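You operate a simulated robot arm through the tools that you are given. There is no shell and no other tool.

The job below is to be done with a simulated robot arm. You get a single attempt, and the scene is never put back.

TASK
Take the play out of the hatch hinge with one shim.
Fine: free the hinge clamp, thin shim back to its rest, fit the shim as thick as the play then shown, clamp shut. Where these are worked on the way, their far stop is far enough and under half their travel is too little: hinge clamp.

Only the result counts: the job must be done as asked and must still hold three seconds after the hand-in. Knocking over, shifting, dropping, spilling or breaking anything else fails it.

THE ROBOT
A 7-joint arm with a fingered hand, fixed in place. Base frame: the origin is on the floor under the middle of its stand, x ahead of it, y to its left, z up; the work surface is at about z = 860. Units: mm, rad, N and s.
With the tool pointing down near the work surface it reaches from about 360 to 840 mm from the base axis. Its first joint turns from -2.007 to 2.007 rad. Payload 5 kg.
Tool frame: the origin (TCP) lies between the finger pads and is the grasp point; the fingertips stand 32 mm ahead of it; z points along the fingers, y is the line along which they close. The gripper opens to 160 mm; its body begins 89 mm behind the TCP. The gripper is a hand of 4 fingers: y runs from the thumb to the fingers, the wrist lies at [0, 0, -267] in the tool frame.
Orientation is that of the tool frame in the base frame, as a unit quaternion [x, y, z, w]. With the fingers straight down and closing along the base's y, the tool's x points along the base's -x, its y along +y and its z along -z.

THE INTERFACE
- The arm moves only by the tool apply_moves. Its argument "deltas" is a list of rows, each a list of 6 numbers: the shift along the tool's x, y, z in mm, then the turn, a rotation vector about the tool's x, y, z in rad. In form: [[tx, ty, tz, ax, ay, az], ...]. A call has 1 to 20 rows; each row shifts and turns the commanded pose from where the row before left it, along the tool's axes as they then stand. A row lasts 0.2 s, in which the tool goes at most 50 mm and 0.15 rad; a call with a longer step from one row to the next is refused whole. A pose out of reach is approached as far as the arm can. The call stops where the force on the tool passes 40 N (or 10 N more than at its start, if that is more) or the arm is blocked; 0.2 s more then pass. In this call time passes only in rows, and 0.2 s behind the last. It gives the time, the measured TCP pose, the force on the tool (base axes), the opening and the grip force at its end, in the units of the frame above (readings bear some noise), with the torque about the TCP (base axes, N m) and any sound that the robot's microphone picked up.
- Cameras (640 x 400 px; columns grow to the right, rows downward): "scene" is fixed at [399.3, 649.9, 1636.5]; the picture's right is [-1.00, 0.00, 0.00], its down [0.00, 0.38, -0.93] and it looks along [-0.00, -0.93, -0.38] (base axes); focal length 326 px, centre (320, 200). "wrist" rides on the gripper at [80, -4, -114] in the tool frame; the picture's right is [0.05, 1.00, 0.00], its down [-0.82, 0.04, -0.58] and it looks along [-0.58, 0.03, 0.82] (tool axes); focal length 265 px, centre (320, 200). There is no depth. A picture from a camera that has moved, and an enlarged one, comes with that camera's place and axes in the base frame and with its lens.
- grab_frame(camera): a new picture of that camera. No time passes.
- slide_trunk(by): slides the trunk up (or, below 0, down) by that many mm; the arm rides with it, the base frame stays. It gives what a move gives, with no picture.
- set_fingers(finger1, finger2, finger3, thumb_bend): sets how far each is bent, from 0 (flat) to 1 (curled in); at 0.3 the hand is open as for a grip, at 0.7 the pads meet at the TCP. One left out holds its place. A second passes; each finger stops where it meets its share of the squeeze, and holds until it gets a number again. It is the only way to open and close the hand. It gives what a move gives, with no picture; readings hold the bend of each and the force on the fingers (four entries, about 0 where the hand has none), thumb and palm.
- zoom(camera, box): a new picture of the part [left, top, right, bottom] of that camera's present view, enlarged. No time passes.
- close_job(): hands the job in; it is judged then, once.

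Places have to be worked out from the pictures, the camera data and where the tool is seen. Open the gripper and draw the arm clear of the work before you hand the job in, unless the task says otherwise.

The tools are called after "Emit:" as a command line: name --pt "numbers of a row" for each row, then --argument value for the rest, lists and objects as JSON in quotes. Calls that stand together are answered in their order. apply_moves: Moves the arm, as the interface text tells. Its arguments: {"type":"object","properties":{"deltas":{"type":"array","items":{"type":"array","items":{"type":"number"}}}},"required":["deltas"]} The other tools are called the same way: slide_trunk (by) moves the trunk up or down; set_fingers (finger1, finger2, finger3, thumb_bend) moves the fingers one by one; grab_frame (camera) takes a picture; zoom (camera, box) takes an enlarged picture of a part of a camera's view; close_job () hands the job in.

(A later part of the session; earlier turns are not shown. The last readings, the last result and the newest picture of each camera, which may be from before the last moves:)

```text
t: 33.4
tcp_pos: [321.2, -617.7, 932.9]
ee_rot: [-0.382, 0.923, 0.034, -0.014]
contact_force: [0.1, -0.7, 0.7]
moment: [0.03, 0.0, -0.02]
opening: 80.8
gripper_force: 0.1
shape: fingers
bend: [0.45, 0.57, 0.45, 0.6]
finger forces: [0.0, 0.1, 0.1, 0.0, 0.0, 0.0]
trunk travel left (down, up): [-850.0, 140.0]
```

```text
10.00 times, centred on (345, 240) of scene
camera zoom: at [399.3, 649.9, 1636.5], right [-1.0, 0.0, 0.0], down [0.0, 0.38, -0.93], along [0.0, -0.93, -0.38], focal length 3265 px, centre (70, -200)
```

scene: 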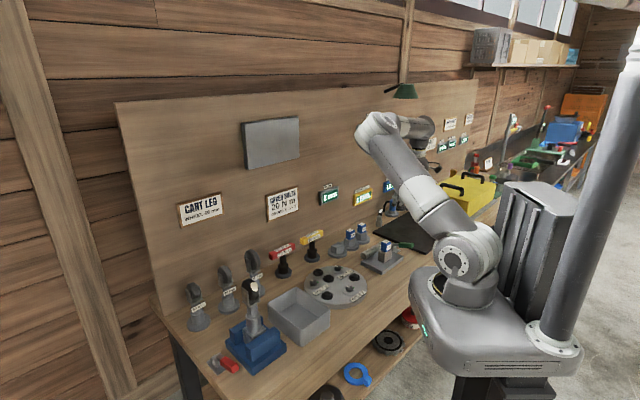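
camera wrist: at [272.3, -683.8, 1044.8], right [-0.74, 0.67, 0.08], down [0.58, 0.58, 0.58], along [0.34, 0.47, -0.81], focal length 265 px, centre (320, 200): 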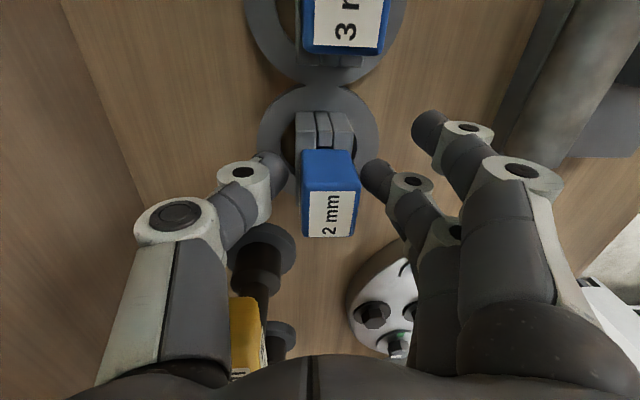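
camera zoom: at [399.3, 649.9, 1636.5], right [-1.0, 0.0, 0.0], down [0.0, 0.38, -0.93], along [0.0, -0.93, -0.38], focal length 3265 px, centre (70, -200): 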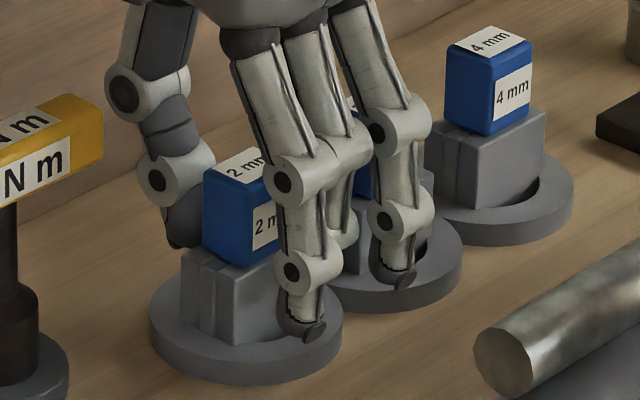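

Released; the 2 mm shim stands in its rest. I rise straight up, remove the tool tilt, and shift along the row to above the 4 mm shim.

Emit:
apply_moves --pt "0 0.75 -10 0 0 0" --pt "0 1.5 -20 0 0 0" --pt "0 3 -40 0 0 0" --pt "0 2.6 -35 0 0 0" --pt "0 0 0 0.075 0 0"

Emit:
grab_frame --camera "wrist"

Emit:
zoom --camera "scene" --box '[320, 170, 410, 270]'

```text
t: 34.6
tcp_pos: [322.5, -616.4, 1038.0]
ee_rot: [-0.383, 0.924, 0.0, 0.001]
contact_force: [0.3, 1.0, -0.4]
moment: [0.01, 0.02, 0.0]
opening: 81.1
gripper_force: 0.0
shape: fingers
bend: [0.45, 0.57, 0.45, 0.6]
finger forces: [0.1, 0.1, 0.0, 0.1, 0.0, 0.0]
trunk travel left (down, up): [-850.0, 140.0]
```

```text
taken
camera wrist: at [266.4, -677.2, 1151.4], right [-0.74, 0.67, 0.0], down [0.55, 0.61, 0.58], along [0.39, 0.43, -0.82], focal length 265 px, centre (320, 200)
```

wrist: 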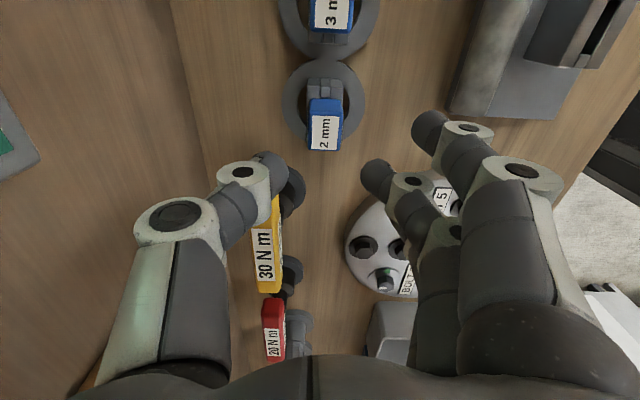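

```text
4.00 times, centred on (365, 220) of scene
camera zoom: at [399.3, 649.9, 1636.5], right [-1.0, 0.0, 0.0], down [0.0, 0.38, -0.93], along [0.0, -0.93, -0.38], focal length 1306 px, centre (140, 120)
```

zoom: 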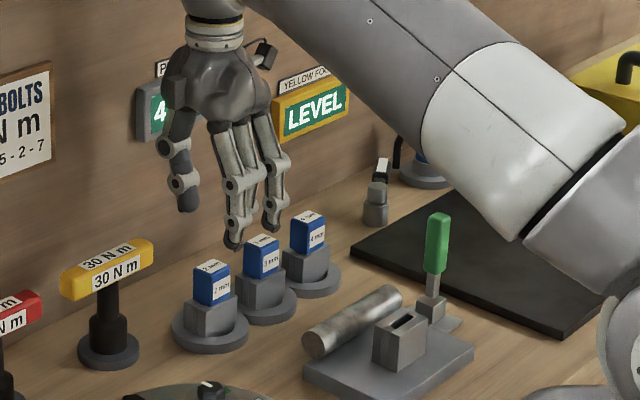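

The 2 mm shim sits upright in its rest. I move along the row to above the 4 mm shim.

Emit:
apply_moves --pt "30 0.9 0 0 0 0" --pt "40 1 0 0 0 0" --pt "40 1 0 0 0 0" --pt "40 1 0 0 0 0" --pt "20 0 0 0 0 0"

Emit:
grab_frame --camera "wrist"

Emit:
zoom --camera "wrist" --box '[240, 70, 400, 170]'

```text
t: 35.8
tcp_pos: [198.9, -734.7, 1038.1]
ee_rot: [-0.383, 0.924, 0.0, 0.0]
contact_force: [0.3, 0.4, -0.2]
moment: [0.0, -0.01, 0.04]
opening: 81.3
gripper_force: 0.0
shape: fingers
bend: [0.45, 0.57, 0.45, 0.6]
finger forces: [0.0, 0.1, 0.1, 0.0, 0.0, 0.0]
trunk travel left (down, up): [-850.0, 140.0]
```

```text
taken
camera wrist: at [143.9, -795.6, 1151.3], right [-0.74, 0.67, 0.0], down [0.55, 0.61, 0.58], along [0.39, 0.43, -0.82], focal length 265 px, centre (320, 200)
```

wrist: 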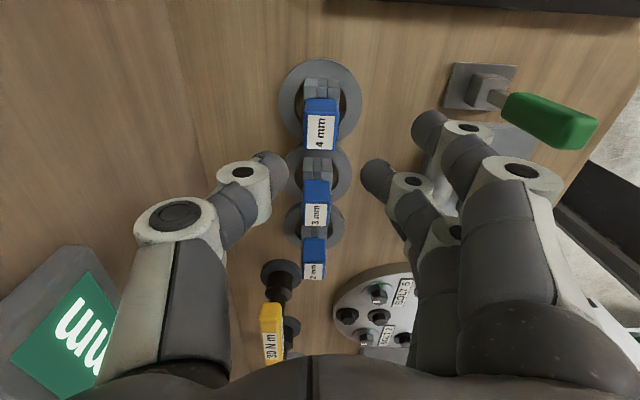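

```text
4.00 times, centred on (320, 120) of wrist
camera zoom: at [143.9, -795.6, 1151.3], right [-0.74, 0.67, 0.0], down [0.55, 0.61, 0.58], along [0.39, 0.43, -0.82], focal length 1062 px, centre (320, 520)
```

zoom: 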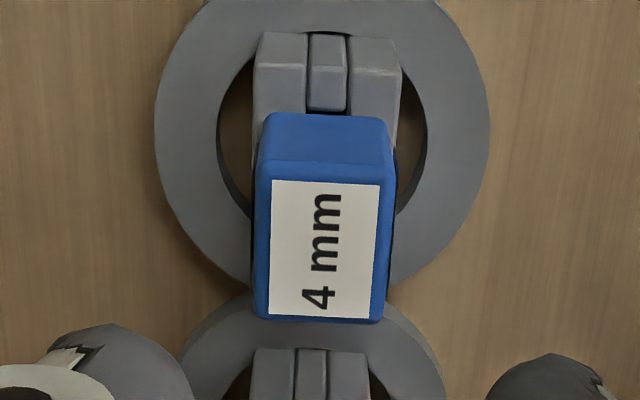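

The 4 mm shim's top centre is about (1.9, 0.8) mm off the tool axis. I centre on it, set the pre-grip and descend in two stages.

Emit:
set_fingers --finger2 0.6 --thumb_bend 0.6

Emit:
apply_moves --pt "1.3 0.6 20 0 0 0" --pt "0 0 30 0 0 0" --pt "0 0 28 0 0 0"

Emit:
grab_frame --camera "wrist"

Emit:
zoom --camera "wrist" --box '[220, 100, 420, 240]'

Emit:
zoom --camera "scene" --box '[330, 200, 400, 260]'

```text
t: 36.8
tcp_pos: [198.0, -734.3, 1038.4]
ee_rot: [-0.382, 0.924, -0.001, 0.0]
contact_force: [0.1, 0.6, -0.6]
moment: [-0.02, 0.03, 0.01]
opening: 81.2
gripper_force: 0.1
shape: fingers
bend: [0.45, 0.6, 0.45, 0.6]
finger forces: [0.0, 0.0, 0.0, 0.1, 0.0, 0.1]
trunk travel left (down, up): [-850.0, 140.0]
```

```text
t: 37.6
tcp_pos: [197.1, -734.9, 959.7]
ee_rot: [-0.383, 0.924, 0.001, 0.001]
contact_force: [0.3, 0.6, 0.5]
moment: [0.01, -0.01, 0.02]
opening: 81.2
gripper_force: 0.0
shape: fingers
bend: [0.45, 0.6, 0.45, 0.6]
finger forces: [0.0, 0.0, 0.1, 0.0, 0.0, 0.1]
trunk travel left (down, up): [-850.0, 140.0]
```

```text
taken
camera wrist: at [142.7, -795.8, 1072.1], right [-0.74, 0.67, 0.0], down [0.55, 0.61, 0.58], along [0.39, 0.43, -0.82], focal length 265 px, centre (320, 200)
```

wrist: 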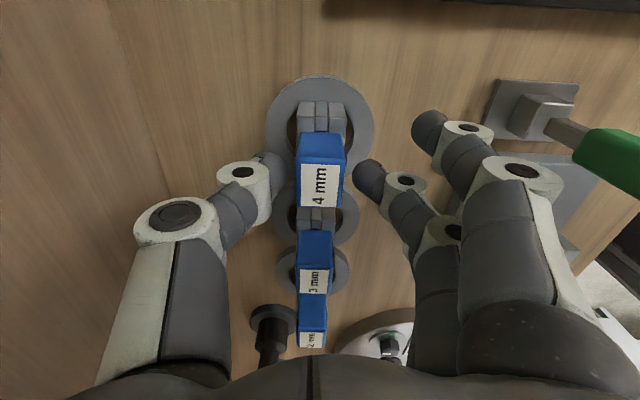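

```text
2.86 times, centred on (320, 170) of wrist
camera zoom: at [142.7, -795.8, 1072.1], right [-0.74, 0.67, 0.0], down [0.55, 0.61, 0.58], along [0.39, 0.43, -0.82], focal length 758 px, centre (320, 286)
```

zoom: 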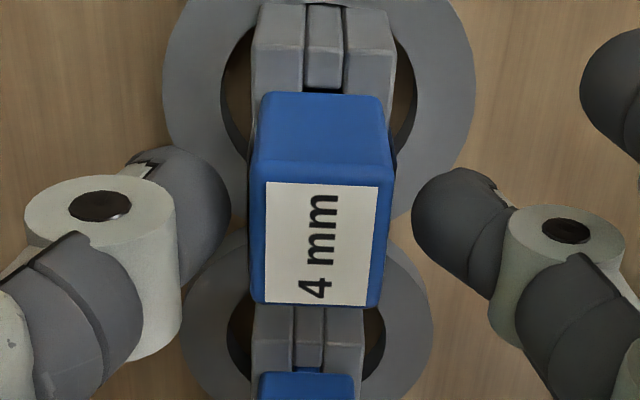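

```text
6.67 times, centred on (365, 230) of scene
camera zoom: at [399.3, 649.9, 1636.5], right [-1.0, 0.0, 0.0], down [0.0, 0.38, -0.93], along [0.0, -0.93, -0.38], focal length 2177 px, centre (20, 0)
```

zoom: 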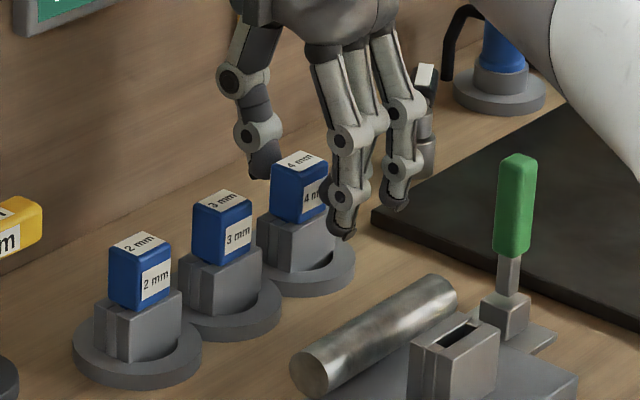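

Centred within 1 mm, with both sides clear. I lower the final 26 mm and make gentle contact.

Emit:
apply_moves --pt "0 0 14 0 0 0" --pt "0 0 12 0 0 0"

Emit:
set_fingers --finger2 0.67 --thumb_bend 0.66

Emit:
zoom --camera "wrist" --box '[220, 100, 420, 240]'

```text
t: 38.2
tcp_pos: [197.4, -735.1, 933.8]
ee_rot: [-0.383, 0.924, 0.0, -0.001]
contact_force: [0.1, 0.0, -0.1]
moment: [0.0, -0.02, -0.02]
opening: 81.0
gripper_force: 0.1
shape: fingers
bend: [0.45, 0.6, 0.45, 0.6]
finger forces: [0.0, 0.1, 0.1, 0.0, 0.1, 0.0]
trunk travel left (down, up): [-850.0, 140.0]
```

```text
t: 39.2
tcp_pos: [197.3, -734.5, 934.0]
ee_rot: [-0.383, 0.924, 0.0, 0.0]
contact_force: [0.8, -1.2, -1.4]
moment: [-0.04, -0.05, 0.04]
opening: 76.6
gripper_force: 4.1
shape: fingers
bend: [0.45, 0.63, 0.45, 0.64]
finger forces: [0.1, 3.5, 0.0, 0.1, 4.3, 0.0]
trunk travel left (down, up): [-850.0, 140.0]
```

```text
2.86 times, centred on (320, 170) of wrist
camera zoom: at [142.6, -795.6, 1046.2], right [-0.74, 0.67, 0.0], down [0.55, 0.61, 0.58], along [0.39, 0.43, -0.82], focal length 758 px, centre (320, 286)
```

zoom: 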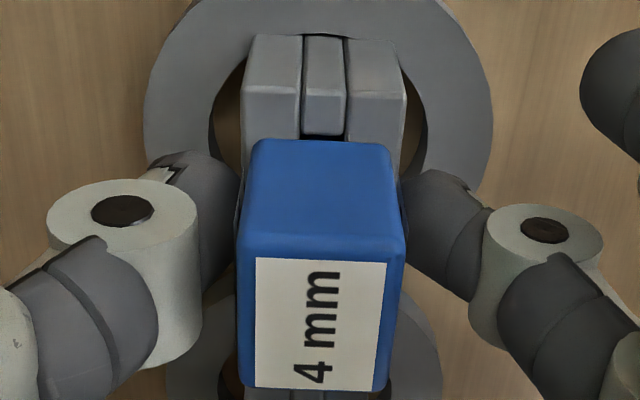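

Gentle, even contact (3.5 N and 4.3 N) with the shim upright. I raise the squeeze in proportion so the shim stays centred.

Emit:
set_fingers --finger2 0.71 --thumb_bend 0.675

Emit:
zoom --camera "wrist" --box '[220, 100, 420, 240]'

```text
t: 40.2
tcp_pos: [198.5, -734.8, 932.7]
ee_rot: [-0.383, 0.924, 0.0, 0.0]
contact_force: [0.7, -0.1, -0.5]
moment: [0.02, -0.03, -0.02]
opening: 76.5
gripper_force: 6.1
shape: fingers
bend: [0.45, 0.63, 0.45, 0.65]
finger forces: [0.0, 5.8, 0.0, 0.0, 6.2, 0.0]
trunk travel left (down, up): [-850.0, 140.0]
```

```text
2.86 times, centred on (320, 170) of wrist
camera zoom: at [142.5, -795.5, 1046.3], right [-0.74, 0.67, 0.0], down [0.55, 0.61, 0.58], along [0.39, 0.43, -0.82], focal length 758 px, centre (320, 286)
```

zoom: 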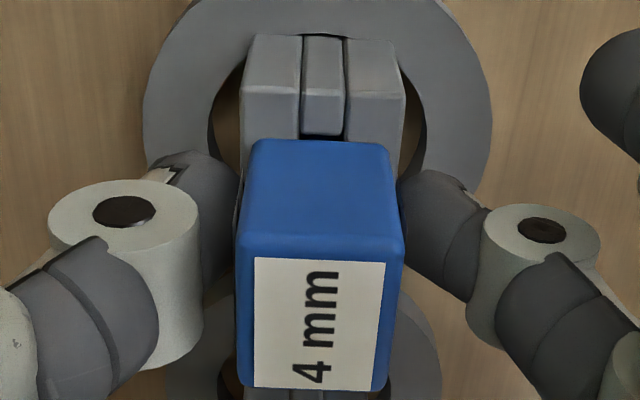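

Balanced (5.8 N and 6.2 N), with no side load. I add a touch more squeeze and start lifting.

Emit:
set_fingers --finger2 0.73 --thumb_bend 0.683

Emit:
apply_moves --pt "0 0 -5 0 0 0" --pt "0 0 -7 0 0 0" --pt "0 0 -8 0 0 0"

Emit:
zoom --camera "wrist" --box '[220, 100, 420, 240]'

Emit:
zoom --camera "scene" --box '[330, 200, 400, 260]'

```text
t: 41.2
tcp_pos: [198.5, -735.4, 933.2]
ee_rot: [-0.383, 0.924, 0.0, 0.0]
contact_force: [1.4, -0.8, -0.1]
moment: [-0.04, -0.03, 0.01]
opening: 75.9
gripper_force: 7.0
shape: fingers
bend: [0.45, 0.64, 0.45, 0.65]
finger forces: [0.1, 6.2, 0.1, 0.0, 7.7, 0.0]
trunk travel left (down, up): [-850.0, 140.0]
```

```text
t: 42.0
tcp_pos: [197.1, -734.2, 953.7]
ee_rot: [-0.383, 0.924, -0.001, 0.0]
contact_force: [0.2, 0.3, -1.5]
moment: [-0.03, 0.02, 0.02]
opening: 74.1
gripper_force: 5.9
shape: fingers
bend: [0.45, 0.65, 0.45, 0.66]
finger forces: [0.0, 5.9, 0.1, 0.0, 5.8, 0.0]
trunk travel left (down, up): [-850.0, 140.0]
```

```text
2.86 times, centred on (320, 170) of wrist
camera zoom: at [141.6, -795.5, 1066.0], right [-0.74, 0.67, 0.0], down [0.55, 0.61, 0.58], along [0.39, 0.43, -0.82], focal length 758 px, centre (320, 286)
```

zoom: 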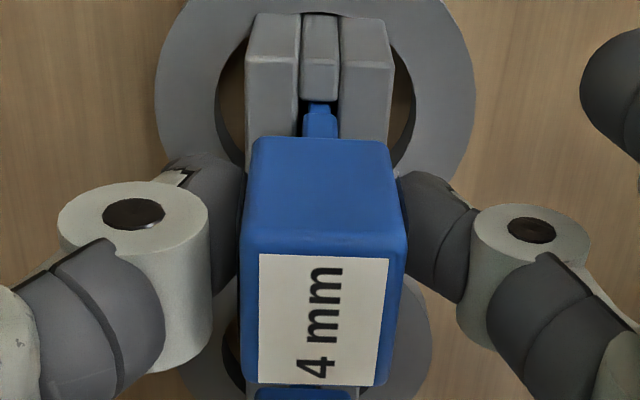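

```text
6.67 times, centred on (365, 230) of scene
camera zoom: at [399.3, 649.9, 1636.5], right [-1.0, 0.0, 0.0], down [0.0, 0.38, -0.93], along [0.0, -0.93, -0.38], focal length 2177 px, centre (20, 0)
```

zoom: 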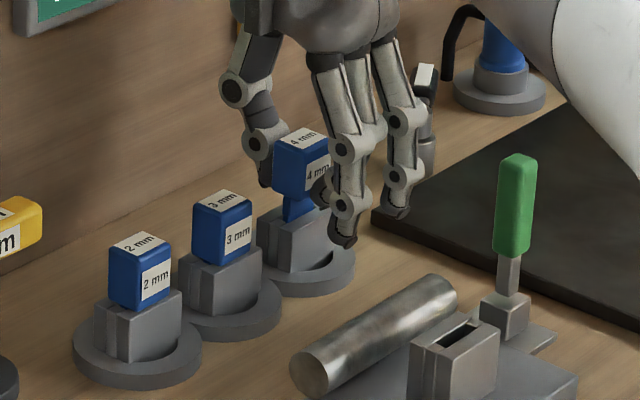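

The 4 mm shim rises cleanly and stays upright with balanced forces. I continue lifting until the blade is well clear.

Emit:
apply_moves --pt "0 0 -10 0 0 0" --pt "0 0 -15 0 0 0" --pt "0 0 -20 0 0 0" --pt "0 0 -20 0 0 0" --pt "0 0 -20 0 0 0"

Emit:
grab_frame --camera "wrist"

Emit:
zoom --camera "wrist" --box '[240, 80, 400, 180]'

Emit:
zoom --camera "scene" --box '[350, 195, 410, 245]'

```text
t: 43.2
tcp_pos: [196.1, -734.5, 1038.6]
ee_rot: [-0.383, 0.924, -0.001, 0.0]
contact_force: [-0.5, -0.5, 0.1]
moment: [-0.03, 0.0, 0.01]
opening: 74.3
gripper_force: 6.1
shape: fingers
bend: [0.45, 0.65, 0.45, 0.66]
finger forces: [0.0, 5.9, 0.0, 0.1, 5.9, 0.1]
trunk travel left (down, up): [-850.0, 140.0]
```

```text
taken
camera wrist: at [142.1, -795.1, 1152.2], right [-0.74, 0.67, 0.0], down [0.55, 0.61, 0.58], along [0.39, 0.43, -0.82], focal length 265 px, centre (320, 200)
```

wrist: 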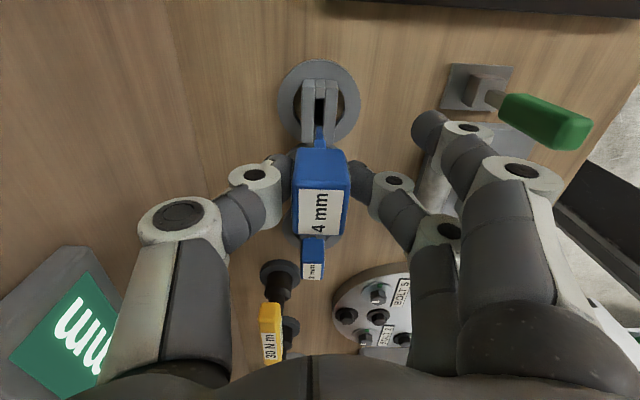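

```text
4.00 times, centred on (320, 130) of wrist
camera zoom: at [142.1, -795.1, 1152.2], right [-0.74, 0.67, 0.0], down [0.55, 0.61, 0.58], along [0.39, 0.43, -0.82], focal length 1062 px, centre (320, 480)
```

zoom: 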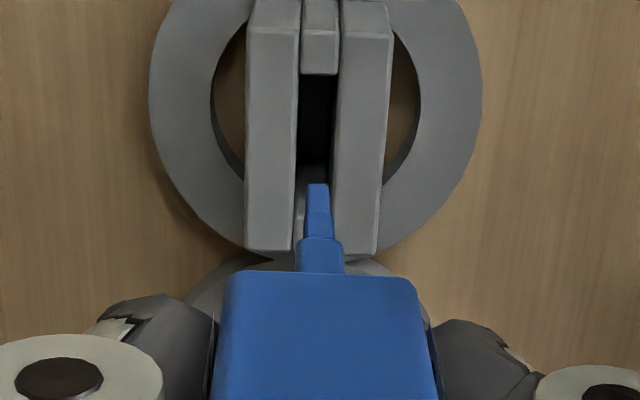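

```text
8.00 times, centred on (380, 220) of scene
camera zoom: at [399.3, 649.9, 1636.5], right [-1.0, 0.0, 0.0], down [0.0, 0.38, -0.93], along [0.0, -0.93, -0.38], focal length 2612 px, centre (-160, 40)
```

zoom: 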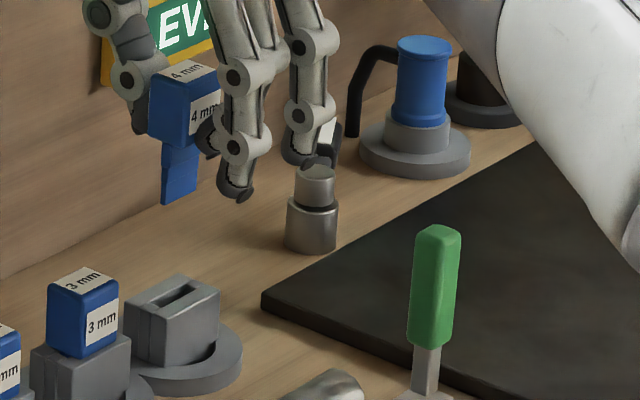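

The 4 mm shim hangs almost perfectly upright, with a lean under 1°. Using the hinge reference from before, I raise a little and carry it directly over the hinge slot.

Emit:
apply_moves --pt "0 0 -20 0 0 0" --pt "-8.9 19.5 0 0 0 0" --pt "-17.8 39 0 0 0 0" --pt "-17.8 39 0 0 0 0" --pt "-17.8 39 0 0 0 0" --pt "-17.8 38.8 0 0 0 0" --pt "-9.1 19.5 0 0 0 0" --pt "0 0 20 0 0 0"

Emit:
grab_frame --camera "wrist"

Emit:
zoom --camera "wrist" --box '[240, 80, 400, 180]'

Emit:
zoom --camera "scene" --box '[330, 190, 430, 270]'

```text
t: 45.0
tcp_pos: [121.8, -533.8, 1037.2]
ee_rot: [-0.383, 0.924, -0.001, 0.0]
contact_force: [-0.8, -0.4, -0.7]
moment: [-0.03, -0.01, -0.01]
opening: 74.0
gripper_force: 5.8
shape: fingers
bend: [0.45, 0.65, 0.45, 0.66]
finger forces: [0.0, 6.1, 0.1, 0.1, 5.9, 0.1]
trunk travel left (down, up): [-850.0, 140.0]
```

```text
taken
camera wrist: at [67.4, -595.1, 1151.2], right [-0.74, 0.67, 0.0], down [0.55, 0.61, 0.58], along [0.39, 0.43, -0.82], focal length 265 px, centre (320, 200)
```

wrist: 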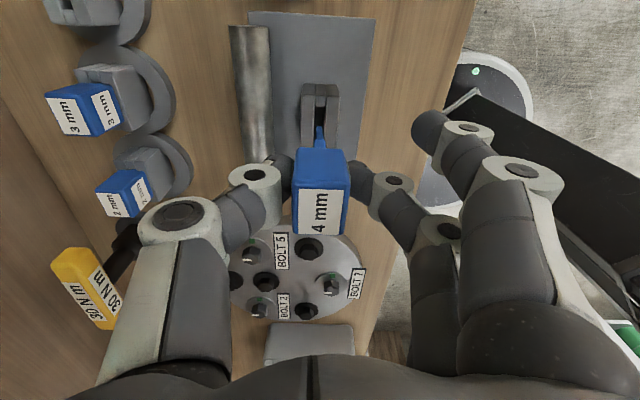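

```text
4.00 times, centred on (320, 130) of wrist
camera zoom: at [67.4, -595.1, 1151.2], right [-0.74, 0.67, 0.0], down [0.55, 0.61, 0.58], along [0.39, 0.43, -0.82], focal length 1062 px, centre (320, 480)
```

zoom: 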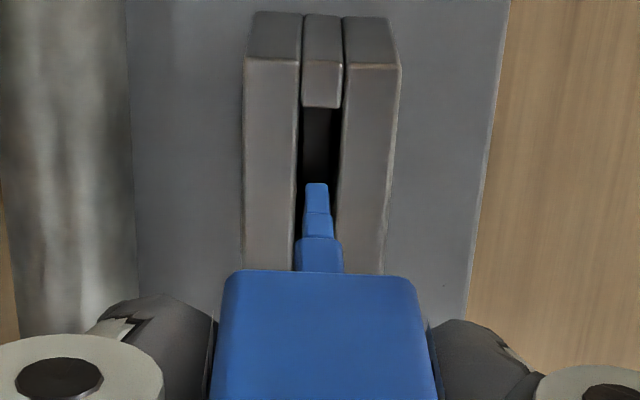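

```text
5.00 times, centred on (380, 230) of scene
camera zoom: at [399.3, 649.9, 1636.5], right [-1.0, 0.0, 0.0], down [0.0, 0.38, -0.93], along [0.0, -0.93, -0.38], focal length 1633 px, centre (20, 50)
```

zoom: 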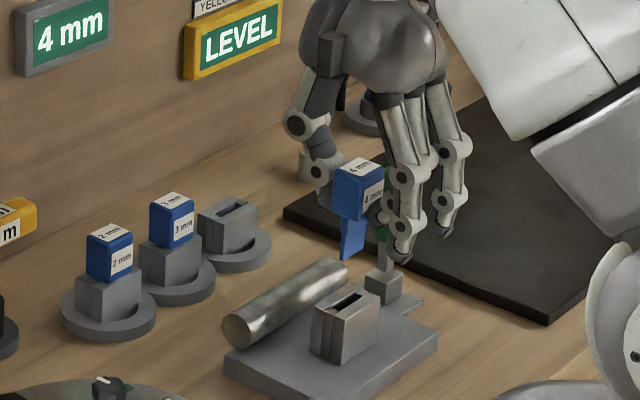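

The blade is almost over the hinge slot; measured against the slot it needs about (-1.1, +0.8) mm. I correct and lower to just above the block.

Emit:
apply_moves --pt "-1.1 0.8 0 0 0 0" --pt "0 0 20 0 0 0" --pt "0 0 18 0 0 0"

Emit:
zoom --camera "wrist" --box '[280, 90, 360, 160]'

Emit:
zoom --camera "scene" --box '[375, 230, 405, 255]'

```text
t: 45.8
tcp_pos: [123.2, -533.2, 1001.2]
ee_rot: [-0.382, 0.924, 0.0, 0.0]
contact_force: [-0.4, 0.0, -1.6]
moment: [0.04, -0.04, -0.01]
opening: 74.3
gripper_force: 5.5
shape: fingers
bend: [0.45, 0.65, 0.45, 0.66]
finger forces: [0.1, 6.0, 0.1, 0.1, 6.0, 0.0]
trunk travel left (down, up): [-850.0, 140.0]
```

```text
5.71 times, centred on (320, 125) of wrist
camera zoom: at [67.2, -593.3, 1113.9], right [-0.74, 0.67, 0.0], down [0.55, 0.61, 0.58], along [0.39, 0.43, -0.82], focal length 1517 px, centre (320, 629)
```

zoom: 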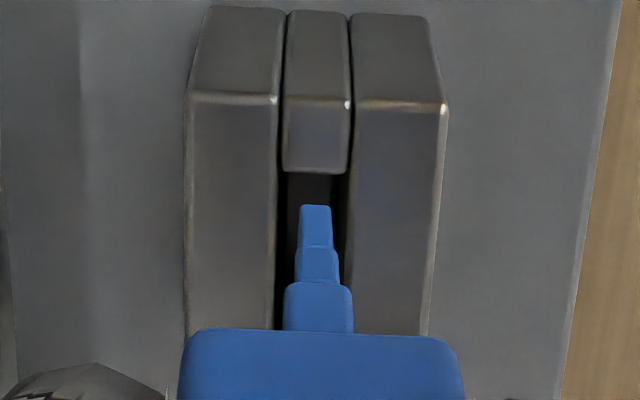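

```text
16.00 times, centred on (390, 242) of scene
camera zoom: at [399.3, 649.9, 1636.5], right [-1.0, 0.0, 0.0], down [0.0, 0.38, -0.93], along [0.0, -0.93, -0.38], focal length 5225 px, centre (-800, -480)
```

zoom: 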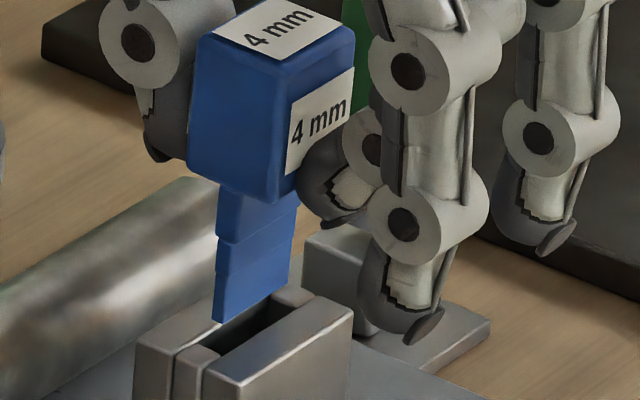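

The blade and slot line up in both views, within about half a millimetre. I lower the blade into the slot, watching the force.

Emit:
apply_moves --pt "0 0 5 0 0 0" --pt "0 0 5 0 0 0" --pt "0 0 5 0 0 0" --pt "0 0 5 0 0 0"

Emit:
zoom --camera "wrist" --box '[280, 90, 360, 160]'

Emit:
zoom --camera "scene" --box '[375, 235, 405, 260]'

```text
t: 46.8
tcp_pos: [122.3, -533.8, 980.6]
ee_rot: [-0.383, 0.924, 0.0, 0.0]
contact_force: [0.3, 1.2, -0.5]
moment: [0.01, 0.0, 0.01]
opening: 74.3
gripper_force: 6.0
shape: fingers
bend: [0.45, 0.65, 0.45, 0.66]
finger forces: [0.0, 6.1, 0.1, 0.1, 6.0, 0.0]
trunk travel left (down, up): [-850.0, 140.0]
```

```text
5.71 times, centred on (320, 125) of wrist
camera zoom: at [67.8, -593.8, 1093.7], right [-0.74, 0.67, 0.0], down [0.55, 0.61, 0.58], along [0.39, 0.43, -0.82], focal length 1517 px, centre (320, 629)
```

zoom: 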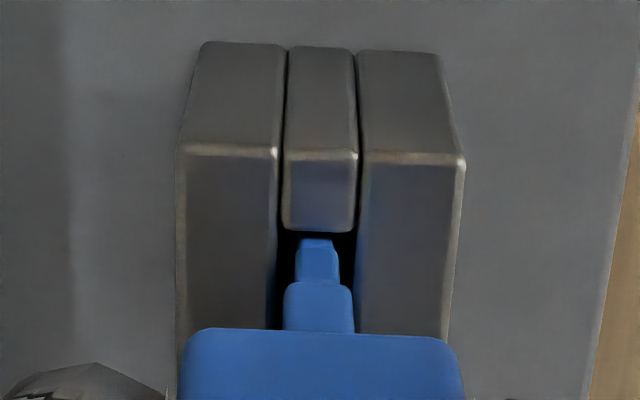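

```text
16.00 times, centred on (390, 248) of scene
camera zoom: at [399.3, 649.9, 1636.5], right [-1.0, 0.0, 0.0], down [0.0, 0.38, -0.93], along [0.0, -0.93, -0.38], focal length 5225 px, centre (-800, -560)
```

zoom: 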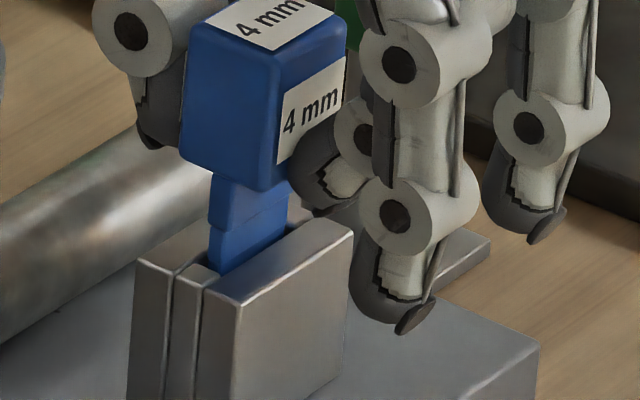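

The blade is entering centrally with no contact force. I continue toward the seated height, about 27 mm more, keeping watch for contact.

Emit:
apply_moves --pt "0 0 5 0 0 0" --pt "0 0 5 0 0 0" --pt "0 0 5 0 0 0" --pt "0 0 4 0 0 0"

Emit:
zoom --camera "wrist" --box '[280, 100, 360, 170]'

Emit:
zoom --camera "scene" --box '[375, 235, 405, 260]'

```text
t: 47.8
tcp_pos: [123.2, -534.1, 961.0]
ee_rot: [-0.383, 0.924, 0.001, 0.001]
contact_force: [0.3, 0.0, -0.7]
moment: [0.0, 0.01, 0.01]
opening: 73.9
gripper_force: 6.1
shape: fingers
bend: [0.45, 0.65, 0.45, 0.66]
finger forces: [0.1, 6.0, 0.0, 0.0, 6.0, 0.0]
trunk travel left (down, up): [-850.0, 140.0]
```

```text
5.71 times, centred on (320, 135) of wrist
camera zoom: at [67.8, -593.7, 1074.7], right [-0.74, 0.67, 0.0], down [0.55, 0.61, 0.58], along [0.39, 0.43, -0.82], focal length 1517 px, centre (320, 571)
```

zoom: 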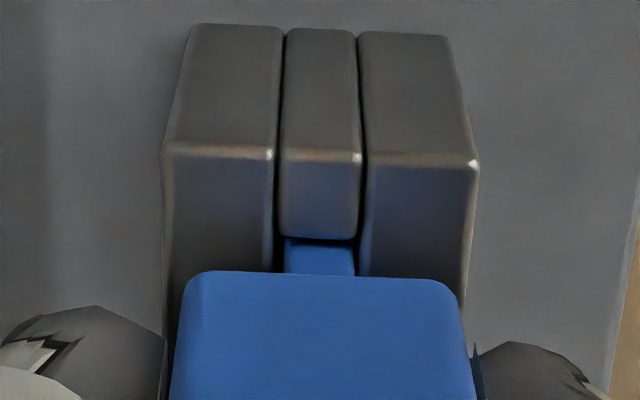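

```text
16.00 times, centred on (390, 248) of scene
camera zoom: at [399.3, 649.9, 1636.5], right [-1.0, 0.0, 0.0], down [0.0, 0.38, -0.93], along [0.0, -0.93, -0.38], focal length 5225 px, centre (-800, -560)
```

zoom: 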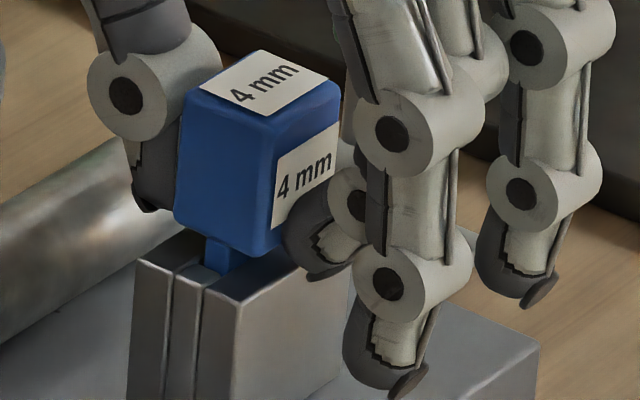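

About 6–7 mm remain. I lower in fine steps until light seating contact.

Emit:
apply_moves --pt "0 0 3 0 0 0" --pt "0 0 2 0 0 0" --pt "0 0 1.5 0 0 0"

Emit:
zoom --camera "wrist" --box '[280, 100, 360, 170]'

Emit:
zoom --camera "scene" --box '[375, 235, 405, 260]'

```text
t: 48.6
tcp_pos: [122.5, -532.6, 955.4]
ee_rot: [-0.383, 0.924, 0.0, 0.0]
contact_force: [0.3, -0.4, 0.7]
moment: [0.0, -0.02, 0.01]
opening: 74.1
gripper_force: 6.3
shape: fingers
bend: [0.45, 0.65, 0.45, 0.66]
finger forces: [0.0, 6.3, 0.0, 0.0, 6.7, 0.0]
trunk travel left (down, up): [-850.0, 140.0]
```

```text
5.71 times, centred on (320, 135) of wrist
camera zoom: at [67.4, -593.6, 1068.3], right [-0.74, 0.67, 0.0], down [0.55, 0.61, 0.58], along [0.39, 0.43, -0.82], focal length 1517 px, centre (320, 571)
```

zoom: 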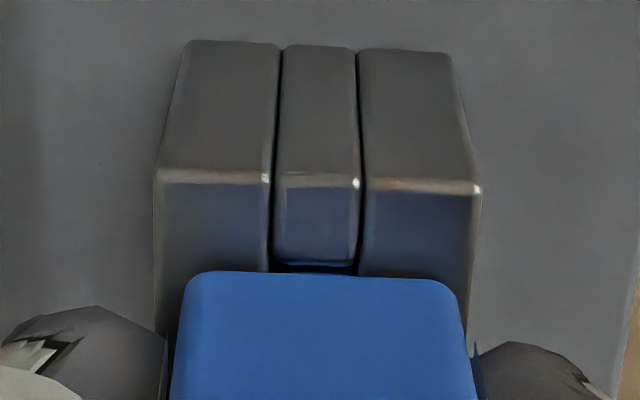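

```text
16.00 times, centred on (390, 248) of scene
camera zoom: at [399.3, 649.9, 1636.5], right [-1.0, 0.0, 0.0], down [0.0, 0.38, -0.93], along [0.0, -0.93, -0.38], focal length 5225 px, centre (-800, -560)
```

zoom: 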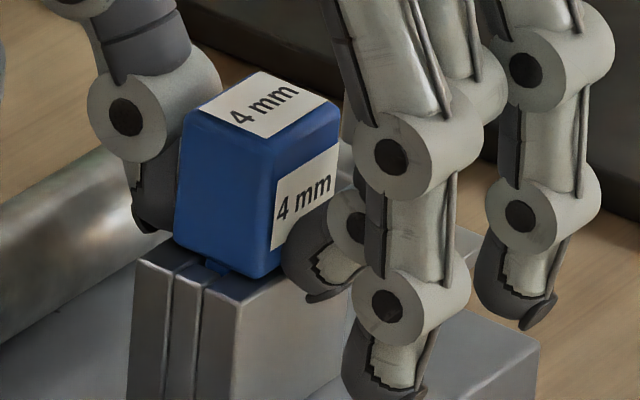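

Roughly 1–2 mm left; I finish seating it.

Emit:
apply_moves --pt "0 0 1.2 0 0 0" --pt "0 0 1 0 0 0"

Emit:
zoom --camera "scene" --box '[320, 170, 420, 270]'

Emit:
zoom --camera "wrist" --box '[280, 100, 360, 170]'

```text
t: 49.2
tcp_pos: [122.9, -533.9, 953.8]
ee_rot: [-0.383, 0.924, -0.001, 0.0]
contact_force: [1.2, -1.2, 8.6]
moment: [0.0, 0.0, -0.03]
opening: 74.0
gripper_force: 10.3
shape: fingers
bend: [0.45, 0.65, 0.45, 0.66]
finger forces: [0.0, 8.5, 0.0, 0.0, 10.8, 0.1]
trunk travel left (down, up): [-850.0, 140.0]
```

```text
4.00 times, centred on (370, 220) of scene
camera zoom: at [399.3, 649.9, 1636.5], right [-1.0, 0.0, 0.0], down [0.0, 0.38, -0.93], along [0.0, -0.93, -0.38], focal length 1306 px, centre (120, 120)
```

zoom: 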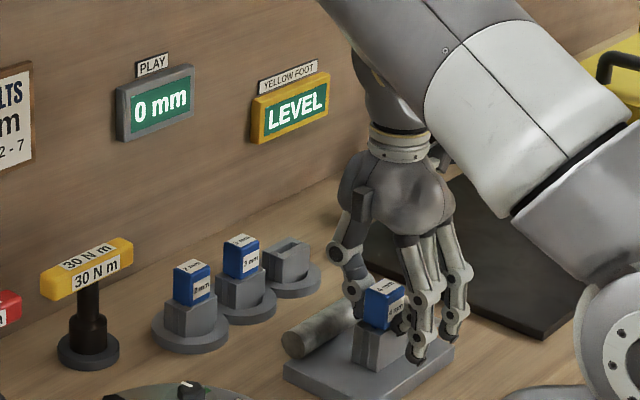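

```text
5.71 times, centred on (320, 135) of wrist
camera zoom: at [67.4, -593.4, 1067.0], right [-0.74, 0.67, 0.0], down [0.55, 0.61, 0.58], along [0.39, 0.43, -0.82], focal length 1517 px, centre (320, 571)
```

zoom: 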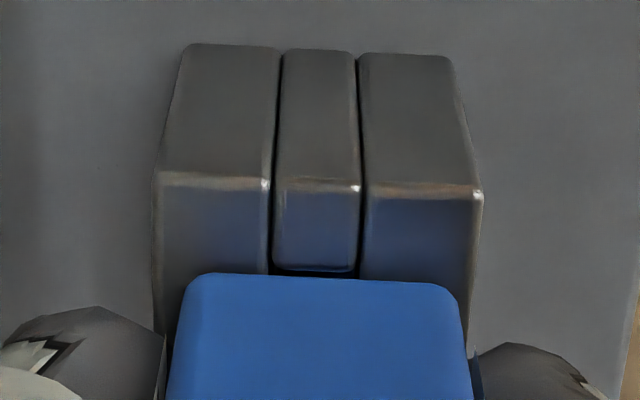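

The display reads 0 mm and the shim is seated. I release it and rise straight up.

Emit:
set_fingers --finger2 0.59 --thumb_bend 0.6

Emit:
zoom --camera "wrist" --box '[220, 100, 420, 240]'

Emit:
apply_moves --pt "0 0 -10 0 0 0" --pt "0 0 -20 0 0 0" --pt "0 0 -40 0 0 0" --pt "0 0 -45 0 0 0" --pt "0 0 -45 0 0 0"

Emit:
grab_frame --camera "wrist"

Emit:
zoom --camera "scene" --box '[320, 170, 430, 270]'

```text
t: 50.2
tcp_pos: [122.9, -533.4, 952.7]
ee_rot: [-0.383, 0.924, 0.0, 0.0]
contact_force: [-0.6, 0.3, 0.5]
moment: [-0.04, -0.03, 0.02]
opening: 80.9
gripper_force: 0.1
shape: fingers
bend: [0.45, 0.59, 0.45, 0.6]
finger forces: [0.0, 0.0, 0.0, 0.0, 0.0, 0.0]
trunk travel left (down, up): [-850.0, 140.0]
```

```text
2.86 times, centred on (320, 170) of wrist
camera zoom: at [67.6, -593.5, 1066.0], right [-0.74, 0.67, 0.0], down [0.55, 0.61, 0.58], along [0.39, 0.43, -0.82], focal length 758 px, centre (320, 286)
```

zoom: 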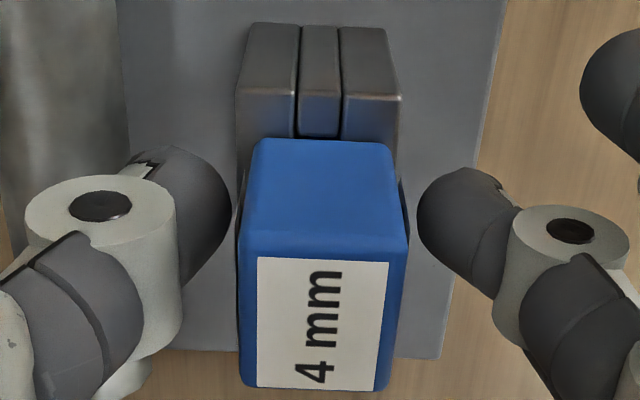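

```text
t: 51.4
tcp_pos: [121.5, -532.1, 1113.6]
ee_rot: [-0.382, 0.924, 0.0, -0.001]
contact_force: [-0.4, -0.2, -0.3]
moment: [-0.03, -0.01, -0.01]
opening: 81.2
gripper_force: 0.0
shape: fingers
bend: [0.45, 0.59, 0.45, 0.6]
finger forces: [0.0, 0.1, 0.0, 0.1, 0.0, 0.0]
trunk travel left (down, up): [-850.0, 140.0]
```

```text
taken
camera wrist: at [66.3, -592.5, 1226.1], right [-0.74, 0.67, 0.0], down [0.55, 0.61, 0.58], along [0.39, 0.43, -0.82], focal length 265 px, centre (320, 200)
```

wrist: 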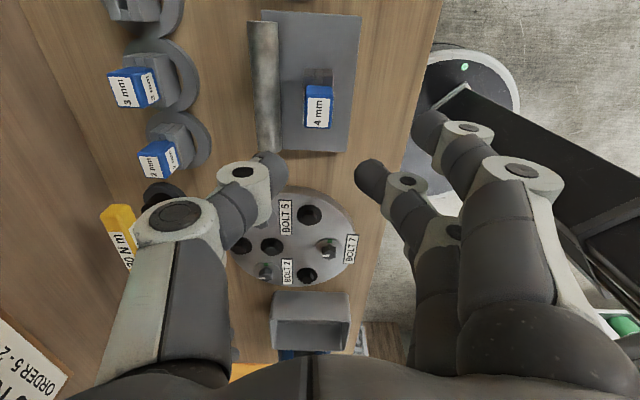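

```text
4.00 times, centred on (375, 220) of scene
camera zoom: at [399.3, 649.9, 1636.5], right [-1.0, 0.0, 0.0], down [0.0, 0.38, -0.93], along [0.0, -0.93, -0.38], focal length 1306 px, centre (100, 120)
```

zoom: 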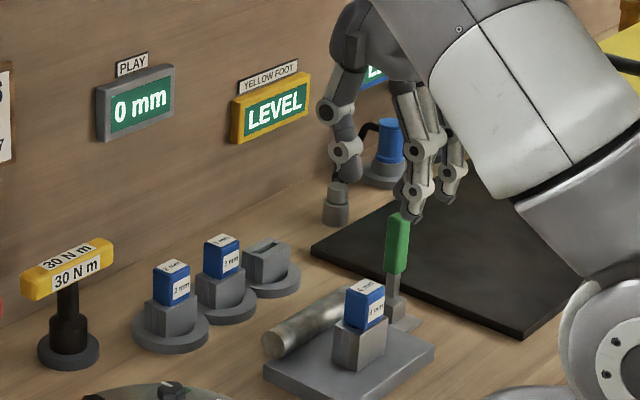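

The display shows 0 mm, the 4 mm shim sits in the hinge and the 2 mm shim is in its rest. Next I shut the clamp: I close the thumb and middle finger into a bar, turn the hand 90° and move behind the lever on the board side.

Emit:
set_fingers --finger1 0.5 --finger2 0.88 --finger3 0.5 --thumb_bend 0.86

Emit:
apply_moves --pt "0 0 0 0 0 0.1309" --pt "0 0 0 0 0 0.1309" --pt "0 0 0 0 0 0.1309" --pt "0 0 0 0 0 0.1309" --pt "0 0 0 0 0 0.1309" --pt "0 0 0 0 0 0.1309" --pt "0 0 0 0 0 0.1309" --pt "0 0 0 0 0 0.1309" --pt "0 0 0 0 0 0.1309" --pt "0 0 0 0 0 0.1309" --pt "0 0 0 0 0 0.1309" --pt "0 0 0 0 0 0.1309" --pt "-23.7 -40.8 0 0 0 0" --pt "-23.7 -40.8 0 0 0 0" --pt "-23.7 -40.8 0 0 0 0"

Emit:
grab_frame --camera "wrist"

Emit:
zoom --camera "scene" --box '[330, 150, 450, 270]'

```text
t: 52.4
tcp_pos: [122.4, -532.6, 1112.0]
ee_rot: [-0.382, 0.924, 0.0, 0.001]
contact_force: [-0.6, 0.4, -0.3]
moment: [-0.01, -0.02, 0.02]
opening: 42.4
gripper_force: 0.1
shape: fingers
bend: [0.5, 0.76, 0.5, 0.83]
finger forces: [0.0, 0.0, 0.1, 0.0, 0.0, 0.1]
trunk travel left (down, up): [-850.0, 140.0]
```

```text
t: 55.6
tcp_pos: [85.4, -672.1, 1112.0]
ee_rot: [0.383, 0.924, 0.001, -0.001]
contact_force: [-0.2, 0.7, 0.1]
moment: [0.08, -0.05, 0.04]
opening: 42.1
gripper_force: 0.0
shape: fingers
bend: [0.5, 0.77, 0.5, 0.83]
finger forces: [0.1, 0.0, 0.0, 0.0, 0.1, 0.1]
trunk travel left (down, up): [-850.0, 140.0]
```

```text
taken
camera wrist: at [24.0, -619.3, 1223.9], right [0.67, 0.74, 0.0], down [0.61, -0.55, 0.58], along [0.43, -0.39, -0.82], focal length 265 px, centre (320, 200)
```

wrist: 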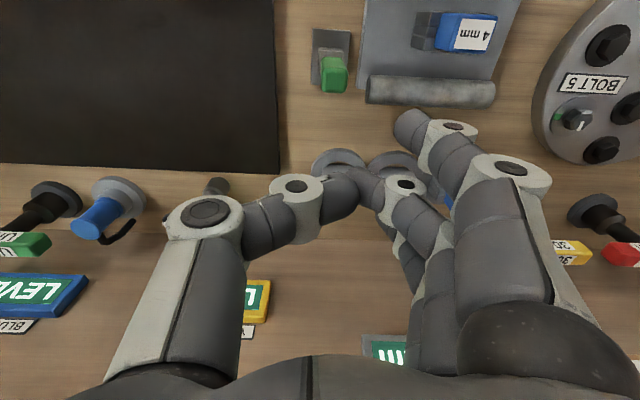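

```text
3.33 times, centred on (390, 210) of scene
camera zoom: at [399.3, 649.9, 1636.5], right [-1.0, 0.0, 0.0], down [0.0, 0.38, -0.93], along [0.0, -0.93, -0.38], focal length 1088 px, centre (87, 167)
```

zoom: 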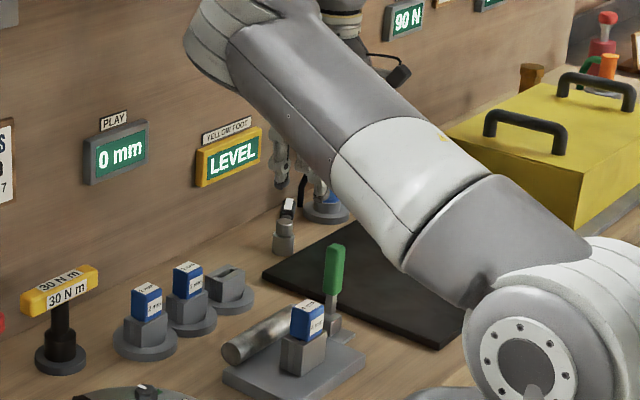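

The lever is 7 mm to the +y side of the bar, with its back face about 16 mm ahead of the bar. I align and descend behind it to TCP z of about 970, keeping the open fingers above the barrel.

Emit:
apply_moves --pt "0 5 30 0 0 0" --pt "0 0 40 0 0 0" --pt "0 0 40 0 0 0" --pt "0 0 32 0 0 0"

Emit:
grab_frame --camera "wrist"

Emit:
zoom --camera "scene" --box '[330, 180, 440, 270]'

```text
t: 56.6
tcp_pos: [89.2, -667.3, 970.8]
ee_rot: [0.382, 0.924, 0.0, 0.0]
contact_force: [-0.8, 0.0, -0.8]
moment: [0.02, 0.04, 0.02]
opening: 41.9
gripper_force: 0.0
shape: fingers
bend: [0.5, 0.77, 0.5, 0.83]
finger forces: [0.0, 0.0, 0.0, 0.0, 0.0, 0.1]
trunk travel left (down, up): [-850.0, 140.0]
```

```text
taken
camera wrist: at [28.6, -614.2, 1083.6], right [0.67, 0.74, 0.0], down [0.61, -0.55, 0.58], along [0.43, -0.39, -0.82], focal length 265 px, centre (320, 200)
```

wrist: 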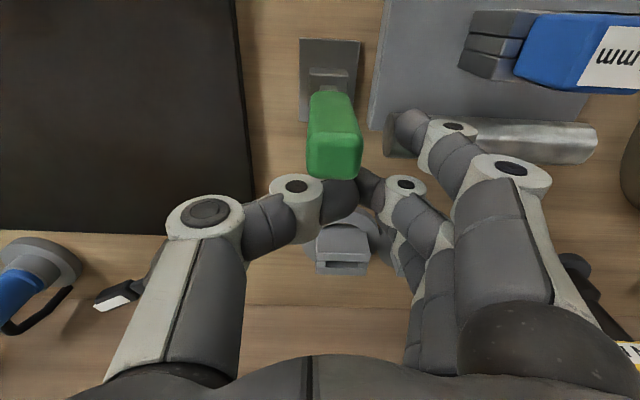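

```text
4.44 times, centred on (385, 225) of scene
camera zoom: at [399.3, 649.9, 1636.5], right [-1.0, 0.0, 0.0], down [0.0, 0.38, -0.93], along [0.0, -0.93, -0.38], focal length 1451 px, centre (31, 89)
```

zoom: 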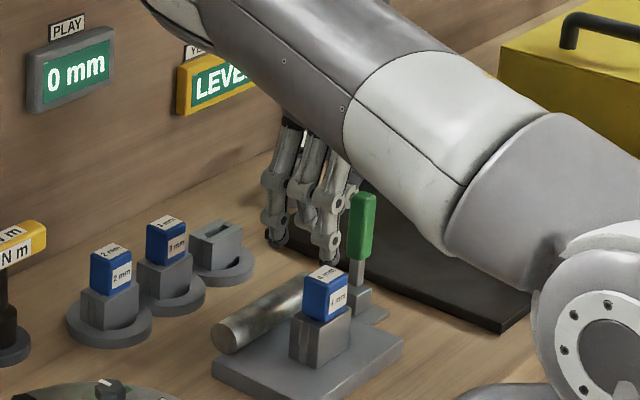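

The bar sits behind the upright lever. I push the lever toward the front along an arc, in stages.

Emit:
apply_moves --pt "15 0 0 0 0 0" --pt "15 0 -1 0 0 0" --pt "14 0 -1 0 0 0"

Emit:
grab_frame --camera "wrist"

Emit:
zoom --camera "scene" --box '[330, 180, 440, 270]'

```text
t: 57.4
tcp_pos: [57.7, -634.7, 973.5]
ee_rot: [0.383, 0.924, -0.001, 0.0]
contact_force: [-0.2, -1.1, 0.9]
moment: [-0.01, -0.02, -0.02]
opening: 42.3
gripper_force: 0.1
shape: fingers
bend: [0.5, 0.77, 0.5, 0.83]
finger forces: [0.1, 0.0, 0.1, 0.1, 0.0, 0.1]
trunk travel left (down, up): [-850.0, 140.0]
```

```text
taken
camera wrist: at [-2.3, -582.8, 1086.6], right [0.67, 0.74, 0.0], down [0.61, -0.55, 0.58], along [0.43, -0.39, -0.82], focal length 265 px, centre (320, 200)
```

wrist: 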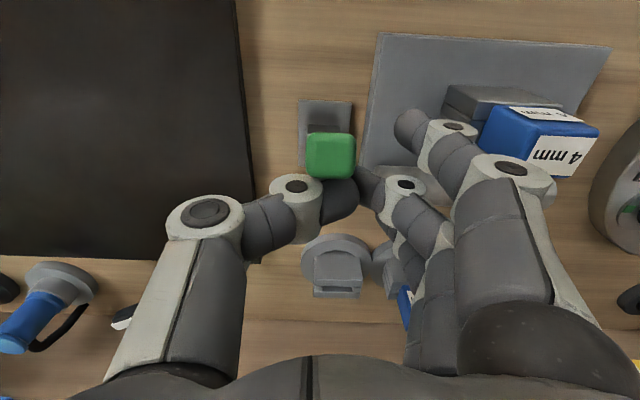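

```text
4.44 times, centred on (385, 225) of scene
camera zoom: at [399.3, 649.9, 1636.5], right [-1.0, 0.0, 0.0], down [0.0, 0.38, -0.93], along [0.0, -0.93, -0.38], focal length 1451 px, centre (31, 89)
```

zoom: 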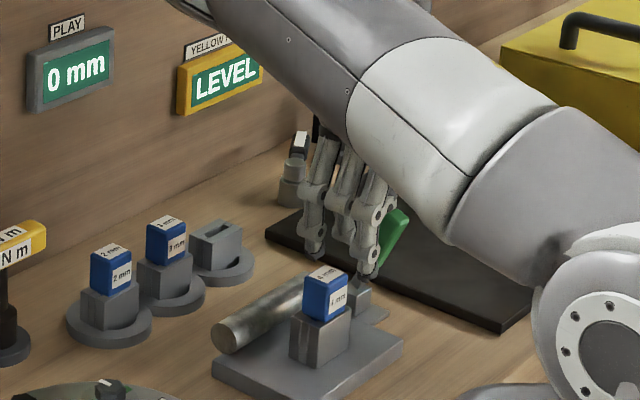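

The lever is leaning forward at roughly 60–65°. I continue along the arc, going forward and down.

Emit:
apply_moves --pt "12 0 2 0 0 0" --pt "12 0 3 0 0 0" --pt "10 0 6 0 0 0" --pt "8 0 7 0 0 0"

Emit:
grab_frame --camera "wrist"

Emit:
zoom --camera "scene" --box '[330, 180, 440, 270]'

```text
t: 58.4
tcp_pos: [27.6, -604.9, 953.5]
ee_rot: [0.383, 0.924, 0.0, 0.0]
contact_force: [1.0, -0.1, -0.2]
moment: [-0.02, -0.04, -0.04]
opening: 41.7
gripper_force: 0.0
shape: fingers
bend: [0.5, 0.77, 0.5, 0.83]
finger forces: [0.1, 0.0, 0.0, 0.1, 0.0, 0.0]
trunk travel left (down, up): [-850.0, 140.0]
```

```text
taken
camera wrist: at [-32.4, -552.7, 1067.8], right [0.67, 0.74, 0.0], down [0.61, -0.55, 0.58], along [0.43, -0.39, -0.82], focal length 265 px, centre (320, 200)
```

wrist: 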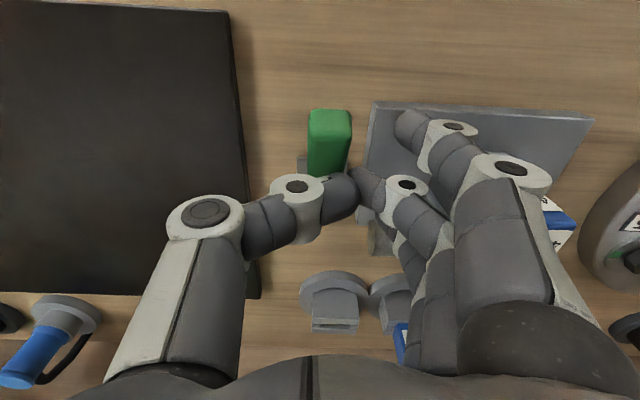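

```text
4.44 times, centred on (385, 225) of scene
camera zoom: at [399.3, 649.9, 1636.5], right [-1.0, 0.0, 0.0], down [0.0, 0.38, -0.93], along [0.0, -0.93, -0.38], focal length 1451 px, centre (31, 89)
```

zoom: 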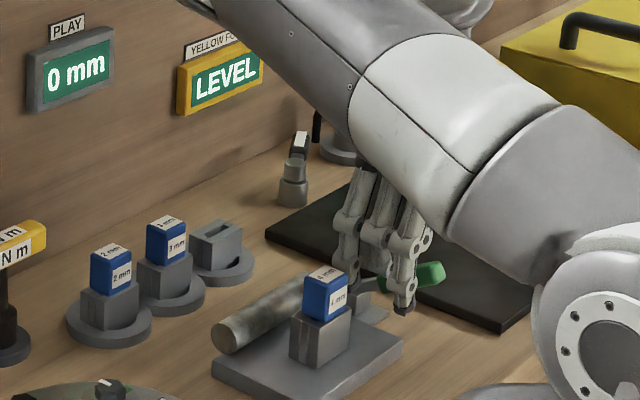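

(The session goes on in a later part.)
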